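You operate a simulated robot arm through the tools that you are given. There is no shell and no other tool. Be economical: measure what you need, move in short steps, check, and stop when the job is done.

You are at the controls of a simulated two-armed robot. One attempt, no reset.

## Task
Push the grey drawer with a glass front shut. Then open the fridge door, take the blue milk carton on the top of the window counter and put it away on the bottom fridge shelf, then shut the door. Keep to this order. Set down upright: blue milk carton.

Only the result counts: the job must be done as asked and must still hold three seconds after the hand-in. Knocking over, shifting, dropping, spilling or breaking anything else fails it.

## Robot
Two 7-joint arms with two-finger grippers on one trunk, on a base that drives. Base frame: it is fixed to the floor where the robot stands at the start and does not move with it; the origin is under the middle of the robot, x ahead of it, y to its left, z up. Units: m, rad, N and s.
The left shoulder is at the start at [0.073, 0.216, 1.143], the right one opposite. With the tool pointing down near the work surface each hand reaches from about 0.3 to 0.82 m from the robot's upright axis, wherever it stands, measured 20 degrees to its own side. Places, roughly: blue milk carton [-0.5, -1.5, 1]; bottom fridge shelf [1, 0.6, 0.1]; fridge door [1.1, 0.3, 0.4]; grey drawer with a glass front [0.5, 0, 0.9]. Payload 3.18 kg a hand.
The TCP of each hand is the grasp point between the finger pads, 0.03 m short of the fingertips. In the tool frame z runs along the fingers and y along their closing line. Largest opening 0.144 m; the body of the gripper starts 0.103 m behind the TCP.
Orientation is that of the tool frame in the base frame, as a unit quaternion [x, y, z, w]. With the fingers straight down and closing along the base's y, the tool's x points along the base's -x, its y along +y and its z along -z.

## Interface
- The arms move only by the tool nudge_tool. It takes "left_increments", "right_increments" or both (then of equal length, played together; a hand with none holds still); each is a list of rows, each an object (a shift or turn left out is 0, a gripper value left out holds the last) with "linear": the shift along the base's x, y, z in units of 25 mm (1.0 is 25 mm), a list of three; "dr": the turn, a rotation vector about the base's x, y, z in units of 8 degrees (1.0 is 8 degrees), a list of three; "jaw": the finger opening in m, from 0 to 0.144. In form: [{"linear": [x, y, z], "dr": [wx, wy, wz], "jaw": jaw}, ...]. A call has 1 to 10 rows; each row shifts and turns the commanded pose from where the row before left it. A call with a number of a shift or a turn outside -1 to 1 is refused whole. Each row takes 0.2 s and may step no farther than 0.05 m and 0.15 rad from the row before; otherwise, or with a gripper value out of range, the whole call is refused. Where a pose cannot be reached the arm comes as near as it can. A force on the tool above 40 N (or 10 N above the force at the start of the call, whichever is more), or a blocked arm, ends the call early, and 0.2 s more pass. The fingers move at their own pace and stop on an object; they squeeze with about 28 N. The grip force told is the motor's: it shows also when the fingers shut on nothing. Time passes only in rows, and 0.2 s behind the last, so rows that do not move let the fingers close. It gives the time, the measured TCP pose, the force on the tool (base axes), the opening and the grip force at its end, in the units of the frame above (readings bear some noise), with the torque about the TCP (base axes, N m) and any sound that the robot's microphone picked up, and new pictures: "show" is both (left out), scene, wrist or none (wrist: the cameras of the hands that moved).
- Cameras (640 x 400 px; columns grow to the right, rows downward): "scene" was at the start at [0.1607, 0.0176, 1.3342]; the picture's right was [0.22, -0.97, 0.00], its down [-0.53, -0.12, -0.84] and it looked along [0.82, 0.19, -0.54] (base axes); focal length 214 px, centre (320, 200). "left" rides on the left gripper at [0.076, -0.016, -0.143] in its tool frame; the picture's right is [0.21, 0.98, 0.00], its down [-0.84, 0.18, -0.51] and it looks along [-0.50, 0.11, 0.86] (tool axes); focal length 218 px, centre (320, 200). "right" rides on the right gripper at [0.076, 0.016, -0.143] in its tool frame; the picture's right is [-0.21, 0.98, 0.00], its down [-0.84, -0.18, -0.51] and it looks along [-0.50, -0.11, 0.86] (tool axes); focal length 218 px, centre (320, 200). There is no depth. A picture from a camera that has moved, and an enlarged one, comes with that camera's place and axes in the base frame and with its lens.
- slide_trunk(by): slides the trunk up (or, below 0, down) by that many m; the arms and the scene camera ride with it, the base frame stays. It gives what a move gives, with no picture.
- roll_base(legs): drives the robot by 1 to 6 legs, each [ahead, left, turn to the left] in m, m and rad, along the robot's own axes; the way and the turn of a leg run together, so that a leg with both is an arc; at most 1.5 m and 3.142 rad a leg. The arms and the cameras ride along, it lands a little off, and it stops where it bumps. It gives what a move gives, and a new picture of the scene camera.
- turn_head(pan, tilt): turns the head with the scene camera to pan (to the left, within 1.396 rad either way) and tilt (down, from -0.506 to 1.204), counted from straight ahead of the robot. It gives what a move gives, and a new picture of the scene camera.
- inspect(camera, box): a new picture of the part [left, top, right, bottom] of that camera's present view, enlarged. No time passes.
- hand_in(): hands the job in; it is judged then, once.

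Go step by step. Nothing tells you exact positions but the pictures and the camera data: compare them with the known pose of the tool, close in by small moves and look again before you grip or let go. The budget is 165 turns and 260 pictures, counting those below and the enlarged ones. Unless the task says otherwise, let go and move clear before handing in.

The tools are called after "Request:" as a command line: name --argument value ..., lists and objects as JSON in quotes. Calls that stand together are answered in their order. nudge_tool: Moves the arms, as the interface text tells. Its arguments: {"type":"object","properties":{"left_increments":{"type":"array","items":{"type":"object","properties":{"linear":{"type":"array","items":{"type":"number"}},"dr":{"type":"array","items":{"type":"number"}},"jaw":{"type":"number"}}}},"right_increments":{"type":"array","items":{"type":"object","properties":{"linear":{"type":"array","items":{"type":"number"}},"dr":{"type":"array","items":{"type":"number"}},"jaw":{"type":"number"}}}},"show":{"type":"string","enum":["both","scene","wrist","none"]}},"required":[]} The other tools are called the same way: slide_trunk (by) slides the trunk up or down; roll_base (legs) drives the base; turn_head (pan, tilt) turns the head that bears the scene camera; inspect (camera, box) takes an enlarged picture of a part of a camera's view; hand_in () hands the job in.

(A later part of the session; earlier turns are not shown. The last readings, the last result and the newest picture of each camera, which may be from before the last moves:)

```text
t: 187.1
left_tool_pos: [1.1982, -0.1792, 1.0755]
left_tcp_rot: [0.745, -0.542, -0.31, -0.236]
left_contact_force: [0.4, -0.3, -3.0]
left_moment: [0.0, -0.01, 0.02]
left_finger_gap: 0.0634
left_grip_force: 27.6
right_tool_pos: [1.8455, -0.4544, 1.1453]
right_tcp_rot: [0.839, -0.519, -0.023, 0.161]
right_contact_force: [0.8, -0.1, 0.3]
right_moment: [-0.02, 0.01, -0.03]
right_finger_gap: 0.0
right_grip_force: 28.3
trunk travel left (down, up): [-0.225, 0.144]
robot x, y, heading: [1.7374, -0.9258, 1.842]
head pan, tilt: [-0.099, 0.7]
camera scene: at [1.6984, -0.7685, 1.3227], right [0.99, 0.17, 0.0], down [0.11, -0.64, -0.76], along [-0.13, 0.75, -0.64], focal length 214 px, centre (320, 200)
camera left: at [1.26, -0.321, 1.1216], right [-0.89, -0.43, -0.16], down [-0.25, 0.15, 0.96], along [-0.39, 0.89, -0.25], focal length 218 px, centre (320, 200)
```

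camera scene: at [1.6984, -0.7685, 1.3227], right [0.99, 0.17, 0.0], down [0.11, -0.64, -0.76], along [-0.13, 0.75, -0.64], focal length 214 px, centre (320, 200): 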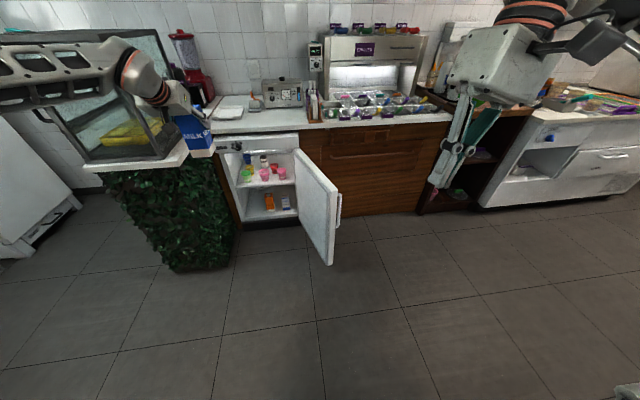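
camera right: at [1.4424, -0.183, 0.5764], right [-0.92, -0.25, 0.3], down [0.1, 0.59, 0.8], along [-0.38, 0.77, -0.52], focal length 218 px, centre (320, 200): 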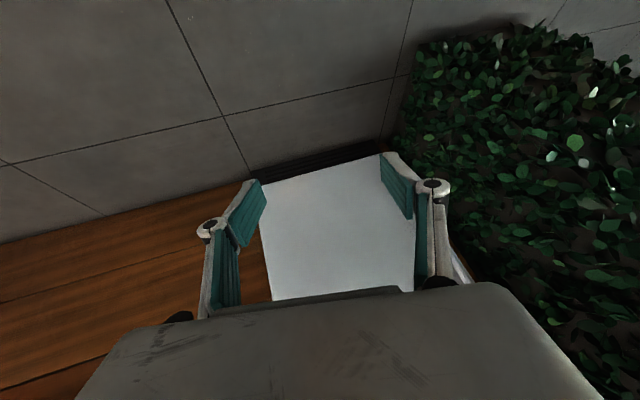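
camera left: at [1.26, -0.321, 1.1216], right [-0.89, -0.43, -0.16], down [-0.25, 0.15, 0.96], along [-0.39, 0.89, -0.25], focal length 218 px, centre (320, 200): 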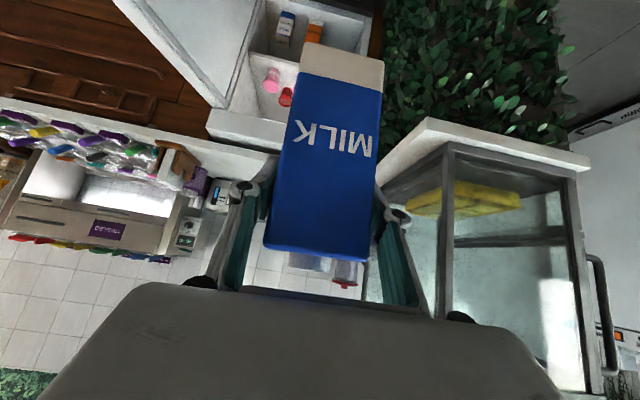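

The carton is upright again. I shift the hand right a bit and drive forward over the free counter strip.

Request:
nudge_tool --left_increments '[{"linear": [0.96, 0.26, 0.1]}, {"linear": [0.96, 0.26, 0.1]}, {"linear": [0.96, 0.26, 0.1]}, {"linear": [0.6, 0.16, 0.1]}]' --show "none"

Request:
roll_base --legs '[[0.53, 0, 0]]'

Request:
turn_head --pan 0.2 --tilt 0.5

```text
t: 188.1
left_tool_pos: [1.2859, -0.1547, 1.0882]
left_tcp_rot: [0.745, -0.541, -0.311, -0.236]
left_contact_force: [0.4, 0.9, -3.1]
left_moment: [0.0, 0.0, -0.02]
left_finger_gap: 0.0634
left_grip_force: 27.7
right_tool_pos: [1.8445, -0.4544, 1.1458]
right_tcp_rot: [0.84, -0.518, -0.022, 0.16]
right_contact_force: [-0.7, 0.8, -0.2]
right_moment: [0.01, 0.0, 0.02]
right_finger_gap: 0.0
right_grip_force: 28.3
trunk travel left (down, up): [-0.225, 0.144]
robot x, y, heading: [1.7349, -0.9232, 1.84]
head pan, tilt: [-0.099, 0.7]
```

```text
t: 191.2
left_tool_pos: [1.1432, 0.3526, 1.0873]
left_tcp_rot: [0.746, -0.54, -0.311, -0.236]
left_contact_force: [-0.5, 1.2, -3.5]
left_moment: [-0.04, -0.03, -0.01]
left_finger_gap: 0.0634
left_grip_force: 28.3
right_tool_pos: [1.7018, 0.0561, 1.1454]
right_tcp_rot: [0.84, -0.517, -0.023, 0.161]
right_contact_force: [0.3, 0.2, 0.1]
right_moment: [0.0, -0.02, 0.0]
right_finger_gap: 0.0001
right_grip_force: 28.0
trunk travel left (down, up): [-0.225, 0.144]
robot x, y, heading: [1.5965, -0.4132, 1.844]
head pan, tilt: [-0.099, 0.7]
camera scene: at [1.5567, -0.2591, 1.3227], right [0.99, 0.17, 0.0], down [0.11, -0.64, -0.76], along [-0.13, 0.75, -0.64], focal length 214 px, centre (320, 200)
```

scene: 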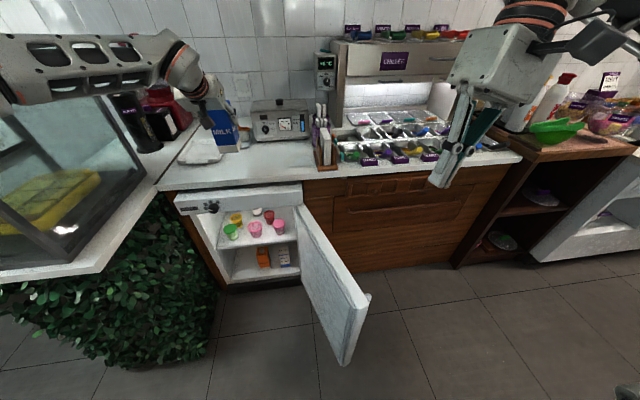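

```text
t: 192.0
left_tool_pos: [1.1438, 0.3509, 1.0868]
left_tcp_rot: [0.745, -0.54, -0.311, -0.236]
left_contact_force: [-0.4, 0.1, -3.5]
left_moment: [-0.02, 0.0, 0.01]
left_finger_gap: 0.0637
left_grip_force: 28.4
right_tool_pos: [1.7007, 0.0549, 1.1464]
right_tcp_rot: [0.84, -0.517, -0.023, 0.161]
right_contact_force: [0.4, -1.0, -0.7]
right_moment: [0.02, 0.02, -0.02]
right_finger_gap: 0.0
right_grip_force: 27.6
trunk travel left (down, up): [-0.225, 0.144]
robot x, y, heading: [1.5988, -0.4096, 1.843]
head pan, tilt: [0.201, 0.499]
camera scene: at [1.53, -0.2622, 1.3405], right [0.89, 0.46, 0.0], down [0.22, -0.43, -0.88], along [-0.4, 0.78, -0.48], focal length 214 px, centre (320, 200)
```

scene: 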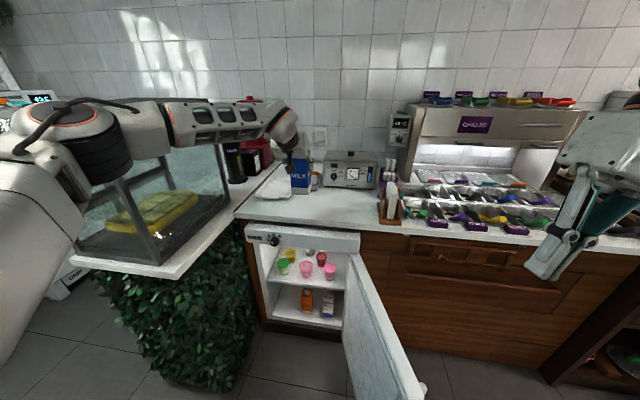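

The carton hangs over the strip between tray and toaster. I zoom in to check clearance.

Request:
inspect --camera "scene" --box '[220, 120, 420, 260]'

```text
2.86 times, centred on (320, 190) of scene
camera zoom: at [1.53, -0.2622, 1.3405], right [0.89, 0.46, 0.0], down [0.22, -0.43, -0.88], along [-0.4, 0.78, -0.48], focal length 613 px, centre (320, 229)
```

zoom: 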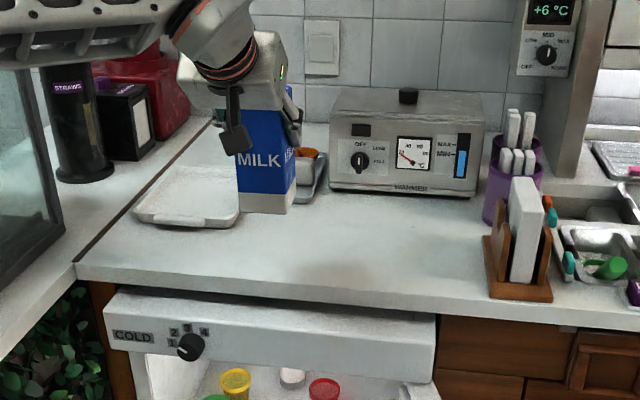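

The carton would land right at the counter edge, so I move 7 cm farther in, then lower it gently until contact.

Request:
nudge_tool --left_increments '[{"linear": [-0.2, 0.9, 0]}, {"linear": [-0.2, 0.9, 0]}, {"linear": [-0.2, 0.9, 0]}, {"linear": [0, 0, -0.9]}, {"linear": [0, 0, -0.9]}, {"linear": [0, 0, -0.9]}, {"linear": [0, 0, -0.9]}]' --show "none"

Request:
inspect --camera "scene" --box '[220, 120, 420, 260]'

```text
t: 193.6
left_tool_pos: [1.1263, 0.4194, 0.9966]
left_tcp_rot: [0.746, -0.539, -0.311, -0.235]
left_contact_force: [-0.5, 0.3, -2.5]
left_moment: [-0.01, 0.0, -0.01]
left_finger_gap: 0.0637
left_grip_force: 28.0
right_tool_pos: [1.7007, 0.0557, 1.1461]
right_tcp_rot: [0.84, -0.517, -0.022, 0.16]
right_contact_force: [0.4, -0.8, -0.3]
right_moment: [0.0, -0.02, -0.03]
right_finger_gap: 0.0
right_grip_force: 28.3
trunk travel left (down, up): [-0.225, 0.144]
robot x, y, heading: [1.5918, -0.421, 1.843]
head pan, tilt: [0.201, 0.499]
```

```text
2.86 times, centred on (320, 190) of scene
camera zoom: at [1.5297, -0.2616, 1.3403], right [0.89, 0.46, 0.0], down [0.22, -0.43, -0.88], along [-0.4, 0.78, -0.48], focal length 613 px, centre (320, 229)
```

zoom: 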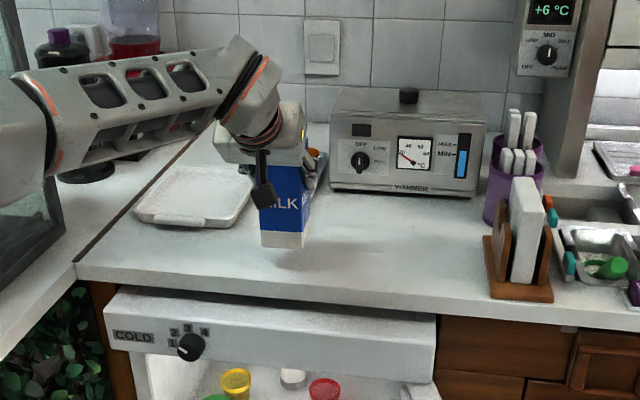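

Just above the counter now. I lower in 5 mm steps.

Request:
nudge_tool --left_increments '[{"linear": [0, 0, -0.2]}, {"linear": [0, 0, -0.2]}, {"linear": [0, 0, -0.2]}]' --show "none"

Request:
nudge_tool --left_increments '[{"linear": [0, 0, -0.15]}, {"linear": [0, 0, -0.15]}]' --show "none"

Request:
nudge_tool --left_increments '[{"linear": [0, 0, -0.15]}, {"linear": [0, 0, -0.15]}]' --show "none"

Request:
inspect --camera "scene" --box '[220, 120, 420, 260]'

```text
t: 194.4
left_tool_pos: [1.128, 0.4195, 0.9822]
left_tcp_rot: [0.746, -0.54, -0.311, -0.235]
left_contact_force: [0.3, -0.5, -2.4]
left_moment: [0.0, -0.04, -0.01]
left_finger_gap: 0.0634
left_grip_force: 27.9
right_tool_pos: [1.7012, 0.055, 1.1469]
right_tcp_rot: [0.84, -0.518, -0.022, 0.161]
right_contact_force: [0.2, 0.5, 0.5]
right_moment: [-0.04, 0.03, 0.02]
right_finger_gap: 0.0
right_grip_force: 28.2
trunk travel left (down, up): [-0.225, 0.144]
robot x, y, heading: [1.5905, -0.4148, 1.845]
head pan, tilt: [0.201, 0.499]
```

```text
t: 195.0
left_tool_pos: [1.1273, 0.4193, 0.9755]
left_tcp_rot: [0.746, -0.54, -0.311, -0.235]
left_contact_force: [0.7, 0.0, -3.1]
left_moment: [-0.02, 0.01, 0.03]
left_finger_gap: 0.0637
left_grip_force: 27.9
right_tool_pos: [1.7025, 0.0546, 1.1466]
right_tcp_rot: [0.841, -0.517, -0.023, 0.16]
right_contact_force: [-0.1, 0.3, 0.1]
right_moment: [0.01, 0.0, 0.03]
right_finger_gap: 0.0001
right_grip_force: 28.3
trunk travel left (down, up): [-0.225, 0.144]
robot x, y, heading: [1.5938, -0.4153, 1.841]
head pan, tilt: [0.201, 0.499]
```

```text
t: 195.6
left_tool_pos: [1.1264, 0.4197, 0.9683]
left_tcp_rot: [0.745, -0.54, -0.312, -0.235]
left_contact_force: [0.1, -0.4, -3.3]
left_moment: [-0.06, -0.01, -0.03]
left_finger_gap: 0.0635
left_grip_force: 28.1
right_tool_pos: [1.7024, 0.0551, 1.1465]
right_tcp_rot: [0.84, -0.518, -0.022, 0.161]
right_contact_force: [0.5, -0.8, -0.3]
right_moment: [0.02, 0.0, -0.01]
right_finger_gap: 0.0
right_grip_force: 27.8
trunk travel left (down, up): [-0.225, 0.144]
robot x, y, heading: [1.5963, -0.4152, 1.841]
head pan, tilt: [0.201, 0.499]
```

```text
2.86 times, centred on (320, 190) of scene
camera zoom: at [1.5299, -0.2622, 1.3405], right [0.89, 0.46, 0.0], down [0.22, -0.43, -0.88], along [-0.4, 0.78, -0.48], focal length 613 px, centre (320, 229)
```

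zoom: 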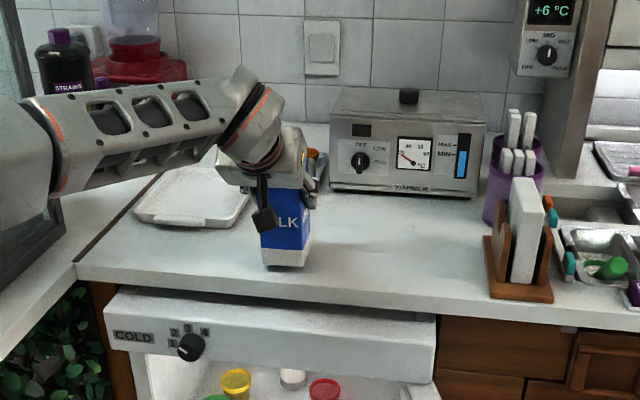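

Not touching yet. I continue down in small steps.

Request:
nudge_tool --left_increments '[{"linear": [0, 0, -0.15]}, {"linear": [0, 0, -0.15]}]' --show "none"

Request:
nudge_tool --left_increments '[{"linear": [0, 0, -0.15]}, {"linear": [0, 0, -0.15]}]' --show "none"

Request:
nudge_tool --left_increments '[{"linear": [0, 0, -0.1]}, {"linear": [0, 0, -0.1]}]' --show "none"

Request:
inspect --camera "scene" --box '[270, 150, 350, 230]'

```text
t: 196.2
left_tool_pos: [1.1265, 0.4184, 0.9607]
left_tcp_rot: [0.746, -0.54, -0.311, -0.236]
left_contact_force: [-0.1, 0.6, -4.2]
left_moment: [-0.03, -0.02, -0.01]
left_finger_gap: 0.0635
left_grip_force: 27.4
right_tool_pos: [1.7024, 0.0545, 1.1456]
right_tcp_rot: [0.841, -0.517, -0.022, 0.16]
right_contact_force: [0.3, 1.1, -0.3]
right_moment: [-0.01, 0.02, 0.02]
right_finger_gap: 0.0
right_grip_force: 28.6
trunk travel left (down, up): [-0.225, 0.144]
robot x, y, heading: [1.5975, -0.4128, 1.847]
head pan, tilt: [0.201, 0.499]
```

```text
t: 196.8
left_tool_pos: [1.1278, 0.418, 0.9563]
left_tcp_rot: [0.745, -0.539, -0.313, -0.236]
left_contact_force: [0.8, -1.4, 6.5]
left_moment: [-0.46, 0.13, 0.03]
left_finger_gap: 0.0637
left_grip_force: 28.0
right_tool_pos: [1.7033, 0.0549, 1.1477]
right_tcp_rot: [0.84, -0.518, -0.024, 0.16]
right_contact_force: [-0.8, -0.9, -0.1]
right_moment: [0.0, -0.03, -0.02]
right_finger_gap: 0.0002
right_grip_force: 28.1
trunk travel left (down, up): [-0.225, 0.144]
robot x, y, heading: [1.5969, -0.4197, 1.847]
head pan, tilt: [0.201, 0.499]
```

```text
t: 197.4
left_tool_pos: [1.1277, 0.4197, 0.9548]
left_tcp_rot: [0.743, -0.54, -0.315, -0.238]
left_contact_force: [0.5, 4.4, 19.9]
left_moment: [0.05, 0.59, -0.1]
left_finger_gap: 0.0634
left_grip_force: 28.5
right_tool_pos: [1.7031, 0.0529, 1.1472]
right_tcp_rot: [0.841, -0.517, -0.023, 0.16]
right_contact_force: [0.3, 0.7, -0.6]
right_moment: [-0.01, 0.03, 0.02]
right_finger_gap: 0.0
right_grip_force: 28.2
trunk travel left (down, up): [-0.225, 0.144]
robot x, y, heading: [1.5959, -0.4155, 1.843]
head pan, tilt: [0.201, 0.499]
```

```text
5.00 times, centred on (310, 190) of scene
camera zoom: at [1.5316, -0.2645, 1.3413], right [0.89, 0.46, 0.0], down [0.22, -0.42, -0.88], along [-0.4, 0.78, -0.48], focal length 1072 px, centre (370, 250)
```

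zoom: 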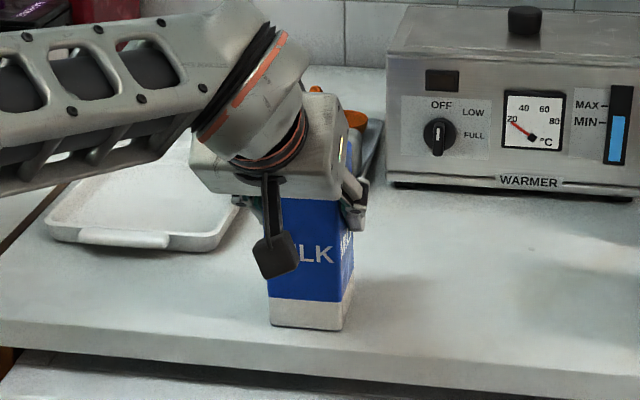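

It stands on the counter. I open the fingers and withdraw along the tool axis.

Request:
nudge_tool --left_increments '[{"linear": [0, 0, 0.08]}, {"jaw": 0.075}, {"jaw": 0.09}, {"jaw": 0.11}, {}, {"linear": [0.2, -0.6, 0.5]}, {"linear": [0.2, -0.7, 0.6]}, {"linear": [0.2, -0.7, 0.7]}, {"linear": [0.2, -0.7, 0.7]}, {"linear": [0.2, -0.7, 0.7]}]' --show "scene"

```text
t: 199.6
left_tool_pos: [1.1522, 0.3338, 1.0289]
left_tcp_rot: [0.746, -0.54, -0.311, -0.235]
left_contact_force: [-0.5, -0.1, 0.5]
left_moment: [0.0, -0.02, 0.0]
left_finger_gap: 0.1099
left_grip_force: 0.0
right_tool_pos: [1.7019, 0.0539, 1.1465]
right_tcp_rot: [0.84, -0.517, -0.023, 0.16]
right_contact_force: [0.7, 0.6, -0.9]
right_moment: [0.03, 0.02, 0.01]
right_finger_gap: 0.0
right_grip_force: 28.3
trunk travel left (down, up): [-0.225, 0.144]
robot x, y, heading: [1.5986, -0.4154, 1.842]
head pan, tilt: [0.201, 0.499]
camera scene: at [1.5302, -0.2634, 1.3407], right [0.89, 0.46, 0.0], down [0.22, -0.43, -0.88], along [-0.4, 0.78, -0.48], focal length 214 px, centre (320, 200)
```

scene: 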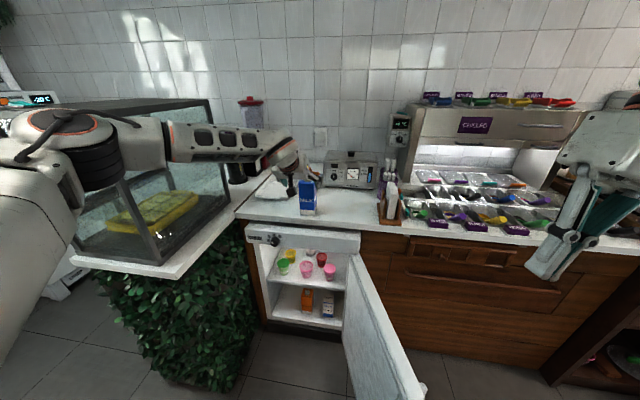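

The carton stands by itself. I back off, then fold the left arm to its starting pose.

Request:
roll_base --legs '[[-0.45, 0, 0]]'

Request:
nudge_tool --left_increments '[{"linear": [0.2, -0.9, 0.5], "dr": [-0.54, -0.14, 0], "jaw": 0.02}, {"linear": [0.2, -0.9, 0.5], "dr": [-0.54, -0.14, 0]}, {"linear": [0.2, -0.9, 0.5], "dr": [-0.54, -0.14, 0]}, {"linear": [0.2, -0.9, 0.5], "dr": [-0.54, -0.14, 0]}, {"linear": [0.2, -0.9, 0.5], "dr": [-0.54, -0.14, 0]}, {"linear": [0.2, -0.9, 0.5], "dr": [-0.54, -0.14, 0]}, {"linear": [0.2, -0.9, 0.5], "dr": [-0.54, -0.14, 0]}, {"linear": [0.2, -0.9, 0.5], "dr": [-0.54, -0.14, 0]}, {"linear": [0.2, -0.9, 0.5], "dr": [-0.54, -0.14, 0]}, {"linear": [0.2, -0.9, 0.5], "dr": [-0.54, -0.14, 0]}]' --show "scene"

```text
t: 202.3
left_tool_pos: [1.2737, -0.1005, 1.0285]
left_tcp_rot: [0.746, -0.54, -0.311, -0.235]
left_contact_force: [-0.8, 0.5, 0.1]
left_moment: [0.0, 0.0, 0.02]
left_finger_gap: 0.11
left_grip_force: 0.0
right_tool_pos: [1.8226, -0.3804, 1.1461]
right_tcp_rot: [0.841, -0.517, -0.022, 0.161]
right_contact_force: [-0.3, -0.1, 0.6]
right_moment: [0.04, -0.04, -0.01]
right_finger_gap: 0.0
right_grip_force: 28.2
trunk travel left (down, up): [-0.225, 0.144]
robot x, y, heading: [1.7156, -0.8539, 1.842]
head pan, tilt: [0.201, 0.499]
camera scene: at [1.6518, -0.6982, 1.3406], right [0.89, 0.46, 0.0], down [0.22, -0.43, -0.88], along [-0.4, 0.78, -0.48], focal length 214 px, centre (320, 200)
```

scene: 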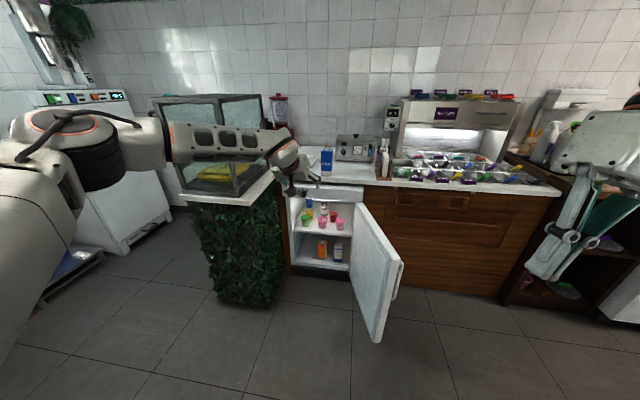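

```text
t: 204.5
left_tool_pos: [1.3255, -0.336, 1.1418]
left_tcp_rot: [0.803, -0.595, -0.041, -0.003]
left_contact_force: [0.4, -1.1, -0.2]
left_moment: [0.09, 0.12, 0.02]
left_finger_gap: 0.0198
left_grip_force: 0.1
left hand out of reach, approached as far as the arm can: row 10
right_tool_pos: [1.8253, -0.3808, 1.1475]
right_tcp_rot: [0.841, -0.516, -0.024, 0.16]
right_contact_force: [0.6, -1.4, 0.6]
right_moment: [0.07, 0.07, -0.04]
right_finger_gap: 0.0001
right_grip_force: 28.0
trunk travel left (down, up): [-0.225, 0.144]
robot x, y, heading: [1.7147, -0.847, 1.845]
head pan, tilt: [0.201, 0.499]
camera scene: at [1.6542, -0.6996, 1.3412], right [0.89, 0.46, 0.0], down [0.22, -0.42, -0.88], along [-0.4, 0.78, -0.48], focal length 214 px, centre (320, 200)
```

scene: 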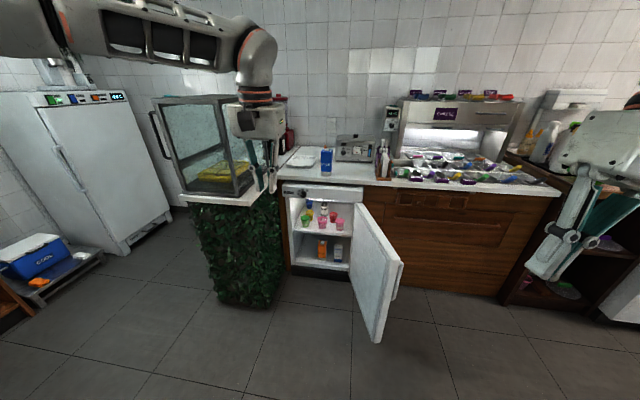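

Now I fold the left hand back further and bring the right hand forward with the same 44° pitch.

Request:
nudge_tool --left_increments '[{"linear": [0.2, -0.75, 0.3]}, {"linear": [0.2, -0.75, 0.3]}, {"linear": [0.2, -0.75, 0.3]}, {"linear": [0.2, -0.75, 0.3]}, {"linear": [0.2, -0.75, 0.3]}, {"linear": [0.2, -0.75, 0.3]}, {"linear": [0.2, -0.75, 0.3]}, {"linear": [0.2, -0.75, 0.3]}, {"linear": [0.2, -0.75, 0.3]}, {"linear": [0.2, -0.75, 0.3]}]' --right_increments '[{"linear": [-0.65, 0.9, -0.3], "dr": [0.7, 0.05, -0.22], "jaw": 0.11}, {"linear": [-0.65, 0.9, -0.3], "dr": [0.7, 0.05, -0.22]}, {"linear": [-0.65, 0.9, -0.3], "dr": [0.7, 0.05, -0.22]}, {"linear": [-0.65, 0.9, -0.3], "dr": [0.7, 0.05, -0.22]}, {"linear": [-0.65, 0.9, -0.3], "dr": [0.7, 0.05, -0.22]}, {"linear": [-0.65, 0.9, -0.3], "dr": [0.7, 0.05, -0.22]}, {"linear": [-0.65, 0.9, -0.3], "dr": [0.7, 0.05, -0.22]}, {"linear": [-0.65, 0.9, -0.3], "dr": [0.7, 0.05, -0.22]}, {"linear": [-0.65, 0.9, -0.3], "dr": [0.7, 0.05, -0.22]}, {"linear": [-0.65, 0.9, -0.3], "dr": [0.7, 0.05, -0.22]}]' --show "scene"

```text
t: 206.7
left_tool_pos: [1.3722, -0.5224, 1.2133]
left_tcp_rot: [0.806, -0.591, -0.018, 0.005]
left_contact_force: [0.1, -0.2, -0.5]
left_moment: [0.01, -0.03, 0.0]
left_finger_gap: 0.02
left_grip_force: 0.1
right_tool_pos: [1.6602, -0.1548, 1.0704]
right_tcp_rot: [0.73, -0.557, -0.314, -0.24]
right_contact_force: [-0.3, 0.2, 0.9]
right_moment: [0.02, -0.01, -0.02]
right_finger_gap: 0.1097
right_grip_force: 0.1
trunk travel left (down, up): [-0.225, 0.144]
robot x, y, heading: [1.7152, -0.8478, 1.846]
head pan, tilt: [0.201, 0.499]
camera scene: at [1.6509, -0.6979, 1.3405], right [0.89, 0.46, 0.0], down [0.22, -0.43, -0.88], along [-0.4, 0.78, -0.48], focal length 214 px, centre (320, 200)
```

scene: 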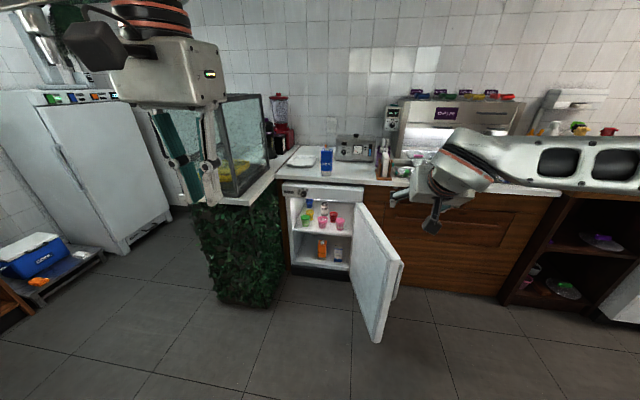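

The right hand is ready. I move it in front of the carton's line, then bring the base left and forward.

Request:
nudge_tool --right_increments '[{"linear": [-0.96, -0.26, -0.5]}, {"linear": [-0.96, -0.26, -0.5]}, {"linear": [-0.96, -0.26, -0.5]}, {"linear": [-0.96, -0.26, -0.5]}, {"linear": [-0.96, -0.26, -0.6]}, {"linear": [-0.96, -0.26, -0.7]}, {"linear": [-0.96, -0.26, -0.7]}]' --show "none"

Request:
roll_base --legs '[[0, 0.19, 0], [0.46, 0, 0]]'

Request:
inspect --camera "right" --box '[0, 0, 640, 400]'

```text
t: 208.3
left_tool_pos: [1.3715, -0.5211, 1.2119]
left_tcp_rot: [0.807, -0.591, -0.019, 0.005]
left_contact_force: [-0.7, -0.2, -0.2]
left_moment: [-0.03, 0.01, 0.0]
left_finger_gap: 0.0198
left_grip_force: 0.1
right_tool_pos: [1.4935, -0.2004, 0.9713]
right_tcp_rot: [0.73, -0.558, -0.313, -0.239]
right_contact_force: [0.6, 0.3, -0.2]
right_moment: [0.0, -0.02, 0.01]
right_finger_gap: 0.1101
right_grip_force: 0.0
trunk travel left (down, up): [-0.225, 0.144]
robot x, y, heading: [1.7194, -0.8493, 1.844]
head pan, tilt: [0.201, 0.499]
```

```text
t: 213.0
left_tool_pos: [1.0615, -0.1284, 1.2137]
left_tcp_rot: [0.808, -0.589, -0.018, 0.005]
left_contact_force: [0.0, 0.3, 0.4]
left_moment: [-0.03, 0.01, -0.01]
left_finger_gap: 0.0201
left_grip_force: 0.1
right_tool_pos: [1.182, 0.1938, 0.972]
right_tcp_rot: [0.732, -0.557, -0.312, -0.238]
right_contact_force: [-0.2, 0.8, 0.7]
right_moment: [-0.04, -0.01, -0.03]
right_finger_gap: 0.11
right_grip_force: 0.0
trunk travel left (down, up): [-0.225, 0.144]
robot x, y, heading: [1.4072, -0.4532, 1.847]
head pan, tilt: [0.201, 0.499]
camera scene: at [1.3408, -0.3031, 1.3405], right [0.89, 0.46, 0.0], down [0.22, -0.43, -0.88], along [-0.4, 0.78, -0.48], focal length 214 px, centre (320, 200)
```

scene: 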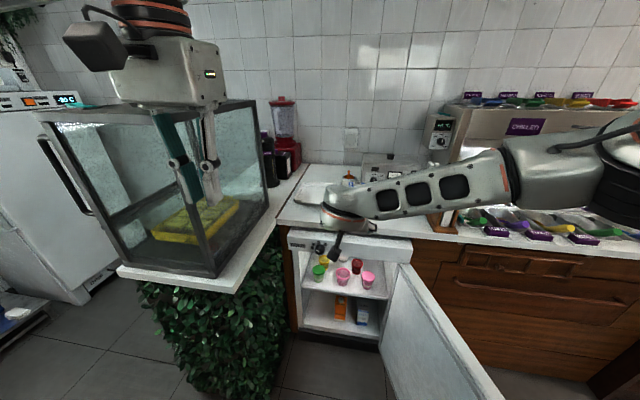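

```text
1.00 times, centred on (320, 200) of right (not enlarged: the box is as wide or as high as the picture)
camera zoom: at [1.2066, 0.0373, 1.0148], right [-0.98, -0.12, 0.15], down [0.12, 0.25, 0.96], along [-0.16, 0.96, -0.24], focal length 218 px, centre (320, 200)
```

zoom: 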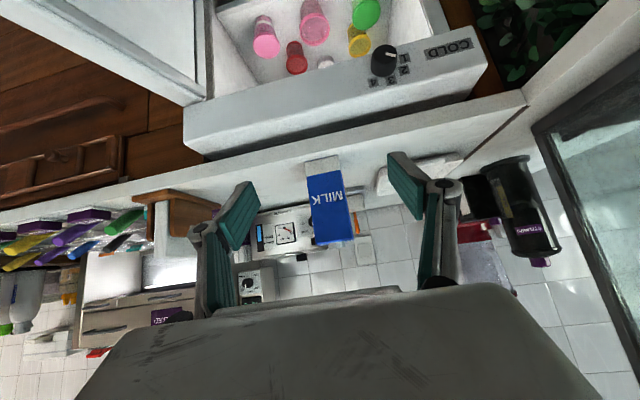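

The carton is centred between the right fingers, about 23 cm ahead. I reach 12 cm with the arm and look.

Request:
nudge_tool --right_increments '[{"linear": [-0.2, 0.97, -0.1]}, {"linear": [-0.25, 0.97, -0.1]}, {"linear": [-0.25, 0.97, -0.1]}, {"linear": [-0.25, 0.97, -0.1]}, {"linear": [-0.25, 0.97, -0.1]}]' --show "wrist"

```text
t: 214.2
left_tool_pos: [1.0617, -0.1274, 1.2132]
left_tcp_rot: [0.807, -0.59, -0.018, 0.006]
left_contact_force: [0.7, 0.0, -0.3]
left_moment: [-0.03, -0.01, -0.01]
left_finger_gap: 0.0199
left_grip_force: 0.2
right_tool_pos: [1.1517, 0.3146, 0.9579]
right_tcp_rot: [0.732, -0.557, -0.313, -0.239]
right_contact_force: [-0.4, -0.7, 0.8]
right_moment: [0.01, 0.02, 0.0]
right_finger_gap: 0.11
right_grip_force: 0.1
trunk travel left (down, up): [-0.225, 0.144]
robot x, y, heading: [1.4121, -0.4549, 1.845]
head pan, tilt: [0.201, 0.499]
camera right: at [1.1761, 0.1585, 1.0022], right [-0.98, -0.12, 0.15], down [0.12, 0.25, 0.96], along [-0.16, 0.96, -0.24], focal length 218 px, centre (320, 200)
```

right: 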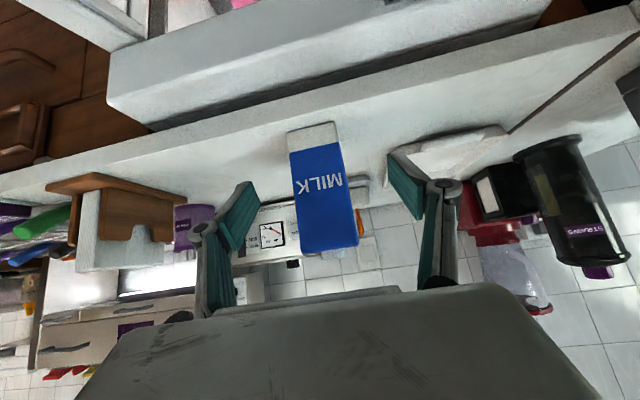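

I narrow the opening slightly to clear the tray and move the last ~10 cm.

Request:
nudge_tool --right_increments '[{"linear": [-0.25, 0.97, 0], "jaw": 0.092}, {"linear": [-0.2, 0.97, 0]}, {"linear": [-0.2, 0.97, 0]}, {"linear": [-0.2, 0.97, 0]}]' --show "wrist"

Request:
inspect --camera "scene" --box '[270, 140, 430, 260]'

```text
t: 215.4
left_tool_pos: [1.0621, -0.1287, 1.2138]
left_tcp_rot: [0.807, -0.59, -0.019, 0.006]
left_contact_force: [-1.4, 0.2, 0.2]
left_moment: [0.0, 0.02, 0.01]
left_finger_gap: 0.0203
left_grip_force: 0.0
right_tool_pos: [1.1666, 0.4033, 0.9553]
right_tcp_rot: [0.72, -0.573, -0.308, -0.241]
right_contact_force: [0.0, -0.2, 0.2]
right_moment: [0.0, -0.03, -0.01]
right_finger_gap: 0.093
right_grip_force: 0.8
right hand out of reach, approached as far as the arm can: row 3, 4
trunk travel left (down, up): [-0.225, 0.144]
robot x, y, heading: [1.4087, -0.4549, 1.845]
head pan, tilt: [0.201, 0.499]
stopped in row 4 (right hand): the arm was blocked; the commanded pose is now the measured one
camera right: at [1.1867, 0.2466, 0.9995], right [-0.98, -0.08, 0.16], down [0.13, 0.26, 0.96], along [-0.12, 0.96, -0.24], focal length 218 px, centre (320, 200)
```

right: 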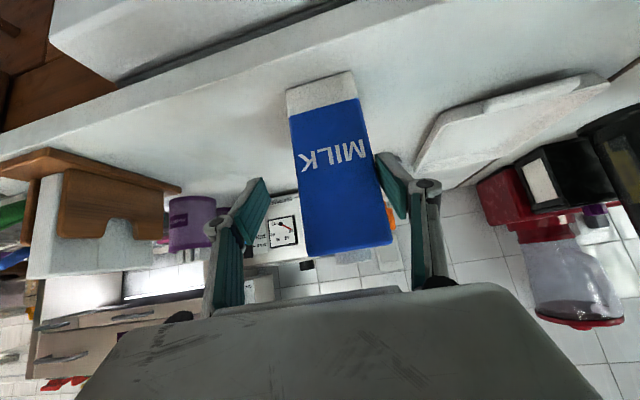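

```text
3.33 times, centred on (350, 200) of scene
camera zoom: at [1.3413, -0.3033, 1.3406], right [0.89, 0.46, 0.0], down [0.22, -0.43, -0.88], along [-0.4, 0.78, -0.48], focal length 715 px, centre (220, 200)
```

zoom: 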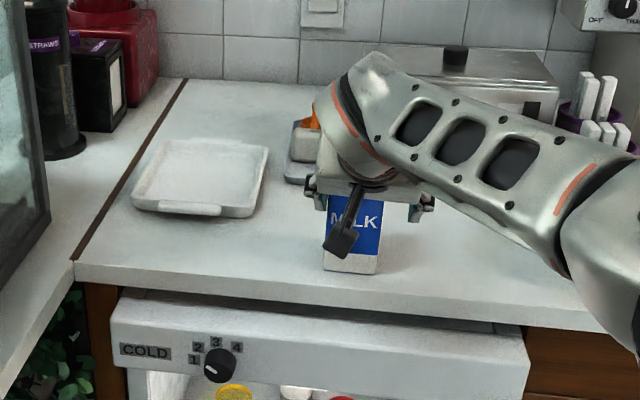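

At its reach limit the hand drifted about 1.6 cm right. I pull back slightly, re-centre, and use the base for the final approach.

Request:
nudge_tool --right_increments '[{"linear": [0.15, -0.8, 0]}, {"linear": [-0.6, -0.95, 0]}]' --show "none"

Request:
inspect --camera "right" --box '[160, 40, 480, 300]'

```text
t: 216.0
left_tool_pos: [1.06, -0.1306, 1.2131]
left_tcp_rot: [0.807, -0.59, -0.018, 0.005]
left_contact_force: [-0.9, -0.3, 0.1]
left_moment: [0.02, -0.05, 0.0]
left_finger_gap: 0.02
left_grip_force: 0.1
right_tool_pos: [1.1489, 0.354, 0.9564]
right_tcp_rot: [0.723, -0.569, -0.311, -0.239]
right_contact_force: [1.5, 0.6, -0.7]
right_moment: [0.0, -0.02, -0.01]
right_finger_gap: 0.0921
right_grip_force: 0.1
trunk travel left (down, up): [-0.225, 0.144]
robot x, y, heading: [1.4072, -0.457, 1.86]
head pan, tilt: [0.201, 0.499]
```

```text
1.54 times, centred on (320, 170) of right
camera zoom: at [1.1699, 0.1983, 1.0007], right [-0.98, -0.09, 0.16], down [0.13, 0.25, 0.96], along [-0.13, 0.96, -0.24], focal length 336 px, centre (320, 246)
```

zoom: 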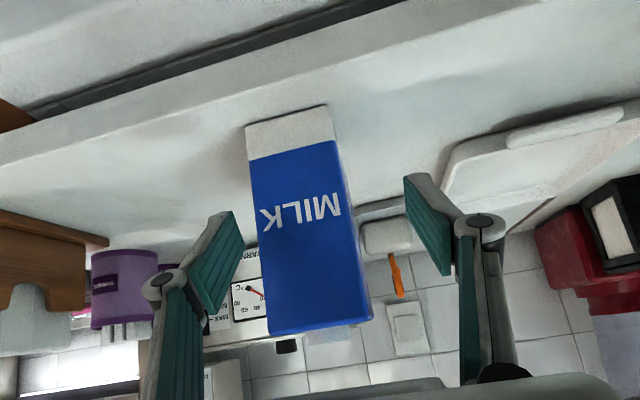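

Nearly centred. I roll forward 7 cm with a touch to the right.

Request:
roll_base --legs '[[0.068, -0.006, 0]]'

Request:
inspect --camera "right" --box '[160, 40, 480, 300]'

```text
t: 217.0
left_tool_pos: [1.0484, -0.0607, 1.2124]
left_tcp_rot: [0.807, -0.59, -0.018, 0.005]
left_contact_force: [0.4, 0.7, 0.3]
left_moment: [-0.04, -0.03, 0.04]
left_finger_gap: 0.0199
left_grip_force: 0.0
right_tool_pos: [1.1384, 0.4234, 0.9559]
right_tcp_rot: [0.722, -0.57, -0.311, -0.238]
right_contact_force: [-0.4, 0.6, -0.2]
right_moment: [0.01, 0.03, -0.02]
right_finger_gap: 0.0923
right_grip_force: 0.1
trunk travel left (down, up): [-0.225, 0.144]
robot x, y, heading: [1.3939, -0.3902, 1.847]
head pan, tilt: [0.201, 0.499]
camera scene: at [1.328, -0.2357, 1.3404], right [0.89, 0.46, 0.0], down [0.22, -0.43, -0.88], along [-0.4, 0.78, -0.48], focal length 214 px, centre (320, 200)
```

scene: 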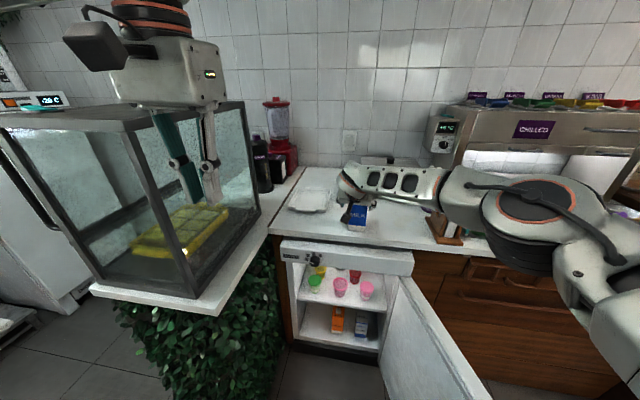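

```text
1.54 times, centred on (320, 170) of right
camera zoom: at [1.1585, 0.2669, 1.0001], right [-0.98, -0.09, 0.16], down [0.13, 0.26, 0.96], along [-0.13, 0.96, -0.24], focal length 336 px, centre (320, 246)
```

zoom: 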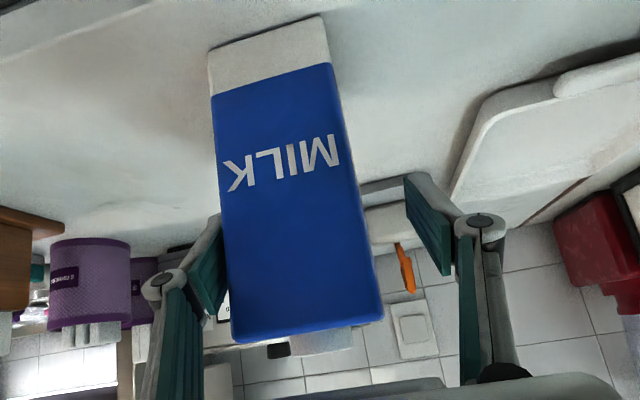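

The carton sits about 1 cm to the right of centre; I shift the hand that much and close gently.

Request:
nudge_tool --right_increments '[{"linear": [0.45, 0.12, 0]}, {"jaw": 0.08}, {"jaw": 0.07}, {"jaw": 0.06}, {"jaw": 0.05}, {"jaw": 0.03}, {}]'

```text
t: 218.6
left_tool_pos: [1.0488, -0.0629, 1.2139]
left_tcp_rot: [0.807, -0.59, -0.018, 0.005]
left_contact_force: [-0.4, -1.1, 0.4]
left_moment: [0.0, -0.03, 0.01]
left_finger_gap: 0.0201
left_grip_force: 0.1
right_tool_pos: [1.1487, 0.426, 0.9562]
right_tcp_rot: [0.722, -0.571, -0.31, -0.24]
right_contact_force: [-1.0, -0.7, 1.5]
right_moment: [0.08, -0.01, 0.08]
right_finger_gap: 0.064
right_grip_force: 28.0
trunk travel left (down, up): [-0.225, 0.144]
robot x, y, heading: [1.3965, -0.3824, 1.85]
head pan, tilt: [0.201, 0.499]
camera scene: at [1.3281, -0.2371, 1.3406], right [0.89, 0.46, 0.0], down [0.22, -0.42, -0.88], along [-0.4, 0.78, -0.48], focal length 214 px, centre (320, 200)
camera right: at [1.1696, 0.2687, 1.0006], right [-0.98, -0.09, 0.16], down [0.13, 0.25, 0.96], along [-0.13, 0.96, -0.24], focal length 218 px, centre (320, 200)
```

scene: 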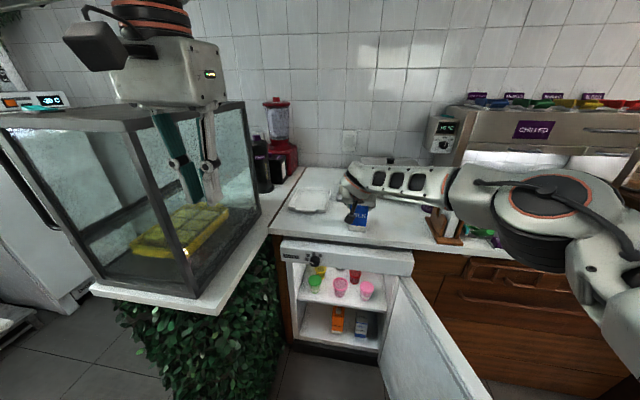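
right: 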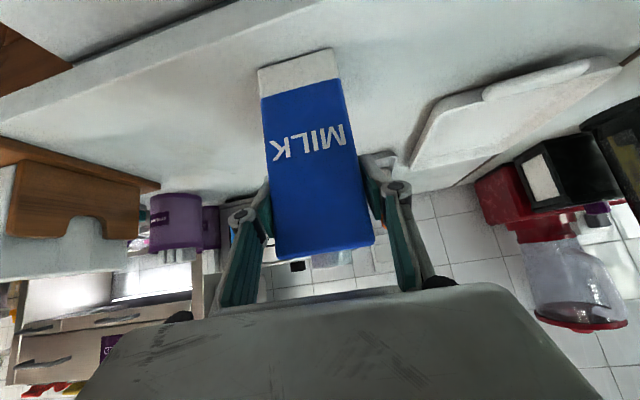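

Gripped firmly. I lift and back away from the counter.

Request:
nudge_tool --right_increments '[{"linear": [0, 0, 0.5]}, {"linear": [0, -0.1, 0.8]}, {"linear": [0, -0.2, 0.8]}, {"linear": [0.1, -0.5, 0.8]}, {"linear": [0.1, -0.5, 0.5]}]' --show "none"

Request:
roll_base --legs '[[-0.6, 0, 0]]'

```text
t: 219.8
left_tool_pos: [1.0497, -0.0614, 1.2141]
left_tcp_rot: [0.807, -0.59, -0.019, 0.004]
left_contact_force: [-0.4, -0.1, 0.5]
left_moment: [0.0, 0.01, -0.01]
left_finger_gap: 0.02
left_grip_force: 0.0
right_tool_pos: [1.1533, 0.3925, 1.0401]
right_tcp_rot: [0.722, -0.57, -0.311, -0.239]
right_contact_force: [0.4, 0.3, -2.7]
right_moment: [-0.01, -0.02, -0.04]
right_finger_gap: 0.0639
right_grip_force: 27.9
trunk travel left (down, up): [-0.225, 0.144]
robot x, y, heading: [1.3915, -0.3905, 1.846]
head pan, tilt: [0.201, 0.499]
```

```text
t: 223.2
left_tool_pos: [1.2141, -0.6431, 1.2125]
left_tcp_rot: [0.808, -0.589, -0.018, 0.006]
left_contact_force: [-0.4, 0.3, 0.7]
left_moment: [-0.01, 0.0, 0.01]
left_finger_gap: 0.02
left_grip_force: 0.1
right_tool_pos: [1.3168, -0.1886, 1.0404]
right_tcp_rot: [0.722, -0.569, -0.311, -0.239]
right_contact_force: [0.0, 0.3, -2.5]
right_moment: [-0.03, 0.03, 0.02]
right_finger_gap: 0.0638
right_grip_force: 27.8
trunk travel left (down, up): [-0.225, 0.144]
robot x, y, heading: [1.5601, -0.9695, 1.854]
head pan, tilt: [0.201, 0.499]
camera scene: at [1.4935, -0.8174, 1.3405], right [0.89, 0.46, 0.0], down [0.22, -0.42, -0.88], along [-0.41, 0.78, -0.48], focal length 214 px, centre (320, 200)
```

scene: 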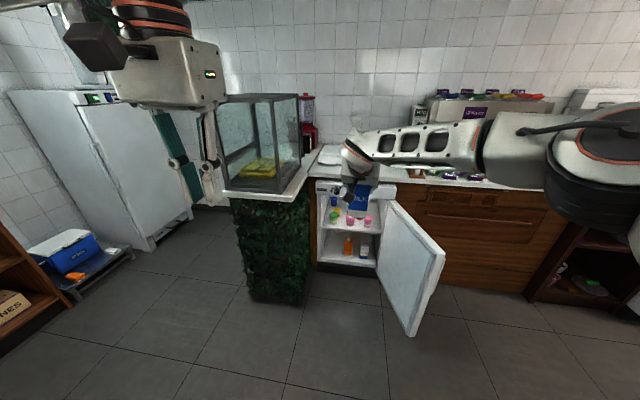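

Now I lower the trunk and then the hand, out here in the open.

Request:
slide_trunk --by -0.2

Request:
nudge_tool --right_increments '[{"linear": [0, 0.2, -1]}, {"linear": [0, 0.2, -1]}, {"linear": [0, 0.2, -1]}, {"linear": [0, 0.2, -1]}, {"linear": [0, 0, -1]}, {"linear": [0, 0, -1]}, {"linear": [0, 0, -1]}, {"linear": [0, 0, -1]}, {"linear": [0, 0, -1]}, {"linear": [0, 0, -1]}]' --show "scene"

```text
t: 225.4
left_tool_pos: [1.2137, -0.6445, 1.0149]
left_tcp_rot: [0.808, -0.588, -0.019, 0.005]
left_contact_force: [0.7, 0.3, -0.1]
left_moment: [0.03, 0.01, 0.0]
left_finger_gap: 0.0198
left_grip_force: 0.0
right_tool_pos: [1.3173, -0.1896, 0.8437]
right_tcp_rot: [0.722, -0.569, -0.312, -0.241]
right_contact_force: [0.0, -0.4, -2.9]
right_moment: [-0.06, 0.0, 0.03]
right_finger_gap: 0.0637
right_grip_force: 27.7
trunk travel left (down, up): [-0.025, 0.344]
robot x, y, heading: [1.5583, -0.9665, 1.857]
head pan, tilt: [0.201, 0.499]
```

```text
t: 227.6
left_tool_pos: [1.2127, -0.6432, 1.0134]
left_tcp_rot: [0.808, -0.588, -0.019, 0.005]
left_contact_force: [0.2, -0.4, -0.1]
left_moment: [-0.01, 0.01, -0.01]
left_finger_gap: 0.0198
left_grip_force: 0.0
right_tool_pos: [1.3226, -0.1579, 0.5985]
right_tcp_rot: [0.715, -0.576, -0.314, -0.24]
right_contact_force: [-0.5, 0.1, -4.7]
right_moment: [-0.03, -0.01, -0.04]
right_finger_gap: 0.0634
right_grip_force: 28.6
trunk travel left (down, up): [-0.025, 0.344]
robot x, y, heading: [1.5611, -0.9688, 1.85]
head pan, tilt: [0.201, 0.499]
camera scene: at [1.4393, -0.6286, 1.0985], right [0.89, 0.46, 0.0], down [0.22, -0.43, -0.88], along [-0.41, 0.78, -0.48], focal length 214 px, centre (320, 200)
```

scene: 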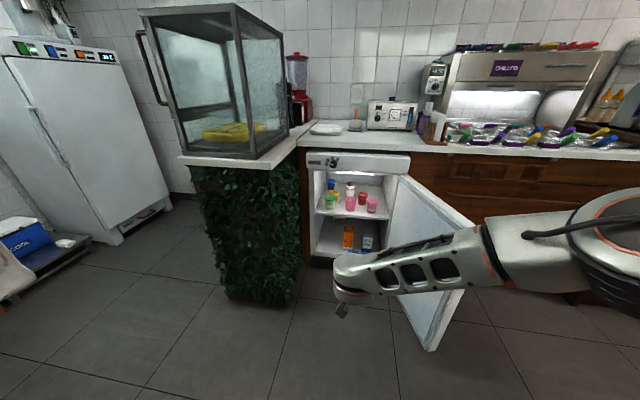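

I tuck the left hand toward the centre so it clears the glass case later, and lower the right hand further.

Request:
nudge_tool --left_increments '[{"linear": [0.95, 0.1, 0.2]}, {"linear": [0.95, 0.1, 0.2]}, {"linear": [0.95, 0.1, 0.2]}, {"linear": [0.95, 0.1, 0.2]}, {"linear": [0.95, 0.1, 0.2]}, {"linear": [0.95, 0.1, 0.2]}, {"linear": [0, 0, 0]}, {"linear": [0, 0, 0]}, {"linear": [0, 0, 0]}, {"linear": [0, 0, 0]}]' --right_increments '[{"linear": [0, 0, -1]}, {"linear": [0, 0, -1]}, {"linear": [0, 0, -1]}, {"linear": [0, 0, -1]}, {"linear": [0, 0, -1]}, {"linear": [0, 0, -1]}, {"linear": [0, 0, -1]}, {"linear": [0, -0.2, -1]}, {"linear": [0.1, -0.4, -1]}, {"linear": [0.1, -0.4, -1]}]' --show "scene"

```text
t: 228.4
left_tool_pos: [1.2741, -0.6363, 1.027]
left_tcp_rot: [0.812, -0.584, -0.014, 0.004]
left_contact_force: [-14.5, -1.9, -4.5]
left_moment: [0.36, -2.02, -0.07]
left_finger_gap: 0.0202
left_grip_force: 0.1
right_tool_pos: [1.3344, -0.1449, 0.5328]
right_tcp_rot: [0.708, -0.584, -0.313, -0.245]
right_contact_force: [0.4, 0.2, -4.5]
right_moment: [-0.06, -0.05, -0.02]
right_finger_gap: 0.0635
right_grip_force: 28.3
trunk travel left (down, up): [-0.025, 0.344]
robot x, y, heading: [1.5614, -0.972, 1.854]
head pan, tilt: [0.201, 0.499]
stopped in row 3 (left hand): the force on the tool passed its limit at 71 N (the readings are from after the stop); the commanded pose is now the measured one
camera scene: at [1.4406, -0.6276, 1.0999], right [0.9, 0.44, 0.0], down [0.21, -0.42, -0.88], along [-0.39, 0.79, -0.47], focal length 214 px, centre (320, 200)
```

scene: 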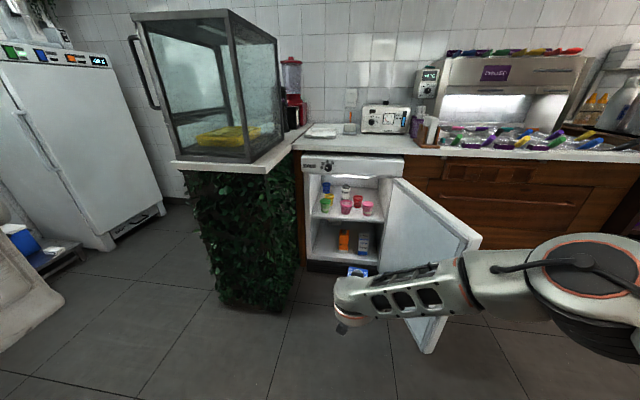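

The left hand brushed the head; I move it back out, and continue lowering the right hand while drawing it slightly inward.

Request:
nudge_tool --left_increments '[{"linear": [-0.9, -0.2, 0]}, {"linear": [-0.9, -0.2, 0]}, {"linear": [-0.6, -0.1, 0]}, {}, {}, {}, {}, {}, {}]' --right_increments '[{"linear": [-0.1, 0, -1]}, {"linear": [-0.1, 0, -1]}, {"linear": [-0.1, 0, -1]}, {"linear": [-0.1, 0, -1]}, {"linear": [-0.1, 0, -1]}, {"linear": [0, -0.2, -1]}, {"linear": [0, -0.2, -1]}, {"linear": [0, -0.4, -1]}, {"linear": [0, -0.4, -1]}]' --show "scene"

```text
t: 230.4
left_tool_pos: [1.2164, -0.6485, 1.0224]
left_tcp_rot: [0.811, -0.584, -0.014, 0.004]
left_contact_force: [-1.1, -0.6, -0.3]
left_moment: [0.05, -0.08, -0.03]
left_finger_gap: 0.0201
left_grip_force: 0.2
left hand out of reach, approached as far as the arm can: row 3
right_tool_pos: [1.3409, -0.1741, 0.3056]
right_tcp_rot: [0.711, -0.581, -0.306, -0.252]
right_contact_force: [0.4, 1.1, -2.7]
right_moment: [-0.14, 0.0, 0.04]
right_finger_gap: 0.0637
right_grip_force: 28.0
right hand out of reach, approached as far as the arm can: row 9
trunk travel left (down, up): [-0.025, 0.344]
robot x, y, heading: [1.5576, -0.9717, 1.846]
head pan, tilt: [0.201, 0.499]
camera scene: at [1.4387, -0.629, 1.0987], right [0.89, 0.46, 0.0], down [0.22, -0.42, -0.88], along [-0.41, 0.78, -0.48], focal length 214 px, centre (320, 200)
```

scene: 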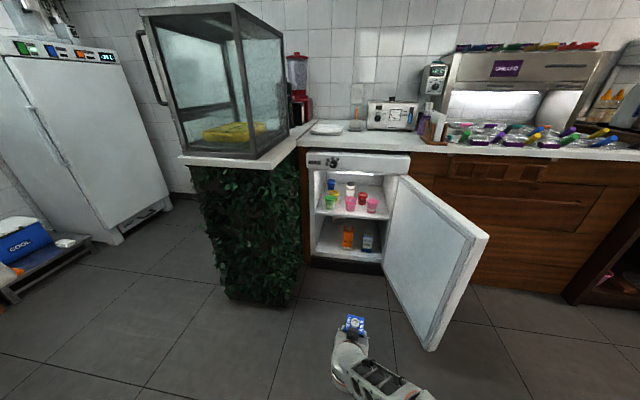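

Carton is upright at z≈0.31. The folded left hand might touch the glass case when I go in, so I move it back and outward first.

Request:
nudge_tool --left_increments '[{"linear": [-0.7, -0.9, 0.3]}, {"linear": [-0.7, -0.9, 0.3]}, {"linear": [-0.7, -0.9, 0.3]}, {"linear": [-0.7, -0.9, 0.3]}, {"linear": [-0.7, -0.9, 0.3]}, {"linear": [-0.7, -0.9, 0.3]}, {"linear": [-0.7, -0.9, 0.3]}, {"linear": [-0.7, -0.9, 0.3]}]' --show "none"

Request:
turn_head --pan 0.6 --tilt 0.6

```text
t: 231.8
left_tool_pos: [1.1802, -0.7659, 0.9942]
left_tcp_rot: [0.813, -0.582, -0.02, -0.01]
left_contact_force: [-1.7, 3.1, 0.7]
left_moment: [0.08, 0.0, 0.01]
left_finger_gap: 0.0199
left_grip_force: 0.0
left hand out of reach, approached as far as the arm can: row 1, 2, 3, 4, 5, 6
right_tool_pos: [1.3455, -0.1701, 0.3057]
right_tcp_rot: [0.706, -0.587, -0.306, -0.252]
right_contact_force: [0.2, 0.1, -3.0]
right_moment: [0.02, 0.0, -0.01]
right_finger_gap: 0.0633
right_grip_force: 28.2
trunk travel left (down, up): [-0.025, 0.344]
robot x, y, heading: [1.5593, -0.9693, 1.854]
head pan, tilt: [0.201, 0.499]
stopped in row 6 (left hand): the force on the tool passed its limit at 64 N (the readings are from after the stop); the commanded pose is now the measured one
```

```text
t: 232.7
left_tool_pos: [1.1803, -0.7662, 0.9935]
left_tcp_rot: [0.812, -0.583, -0.022, -0.011]
left_contact_force: [-2.5, 6.8, -1.0]
left_moment: [0.18, 0.07, 0.07]
left_finger_gap: 0.0197
left_grip_force: 0.0
right_tool_pos: [1.3454, -0.1701, 0.3057]
right_tcp_rot: [0.706, -0.586, -0.306, -0.252]
right_contact_force: [0.2, 0.3, -3.6]
right_moment: [-0.05, 0.01, 0.03]
right_finger_gap: 0.0635
right_grip_force: 27.9
trunk travel left (down, up): [-0.025, 0.344]
robot x, y, heading: [1.5572, -0.9678, 1.852]
head pan, tilt: [0.6, 0.6]
camera scene: at [1.4133, -0.6535, 1.0898], right [0.64, 0.77, 0.0], down [0.44, -0.36, -0.83], along [-0.64, 0.53, -0.56], focal length 214 px, centre (320, 200)
```

scene: 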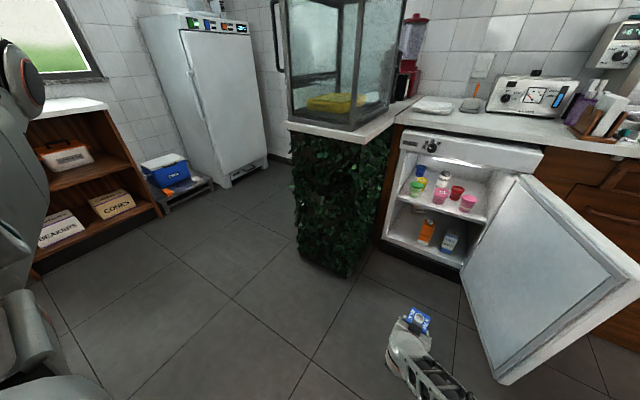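

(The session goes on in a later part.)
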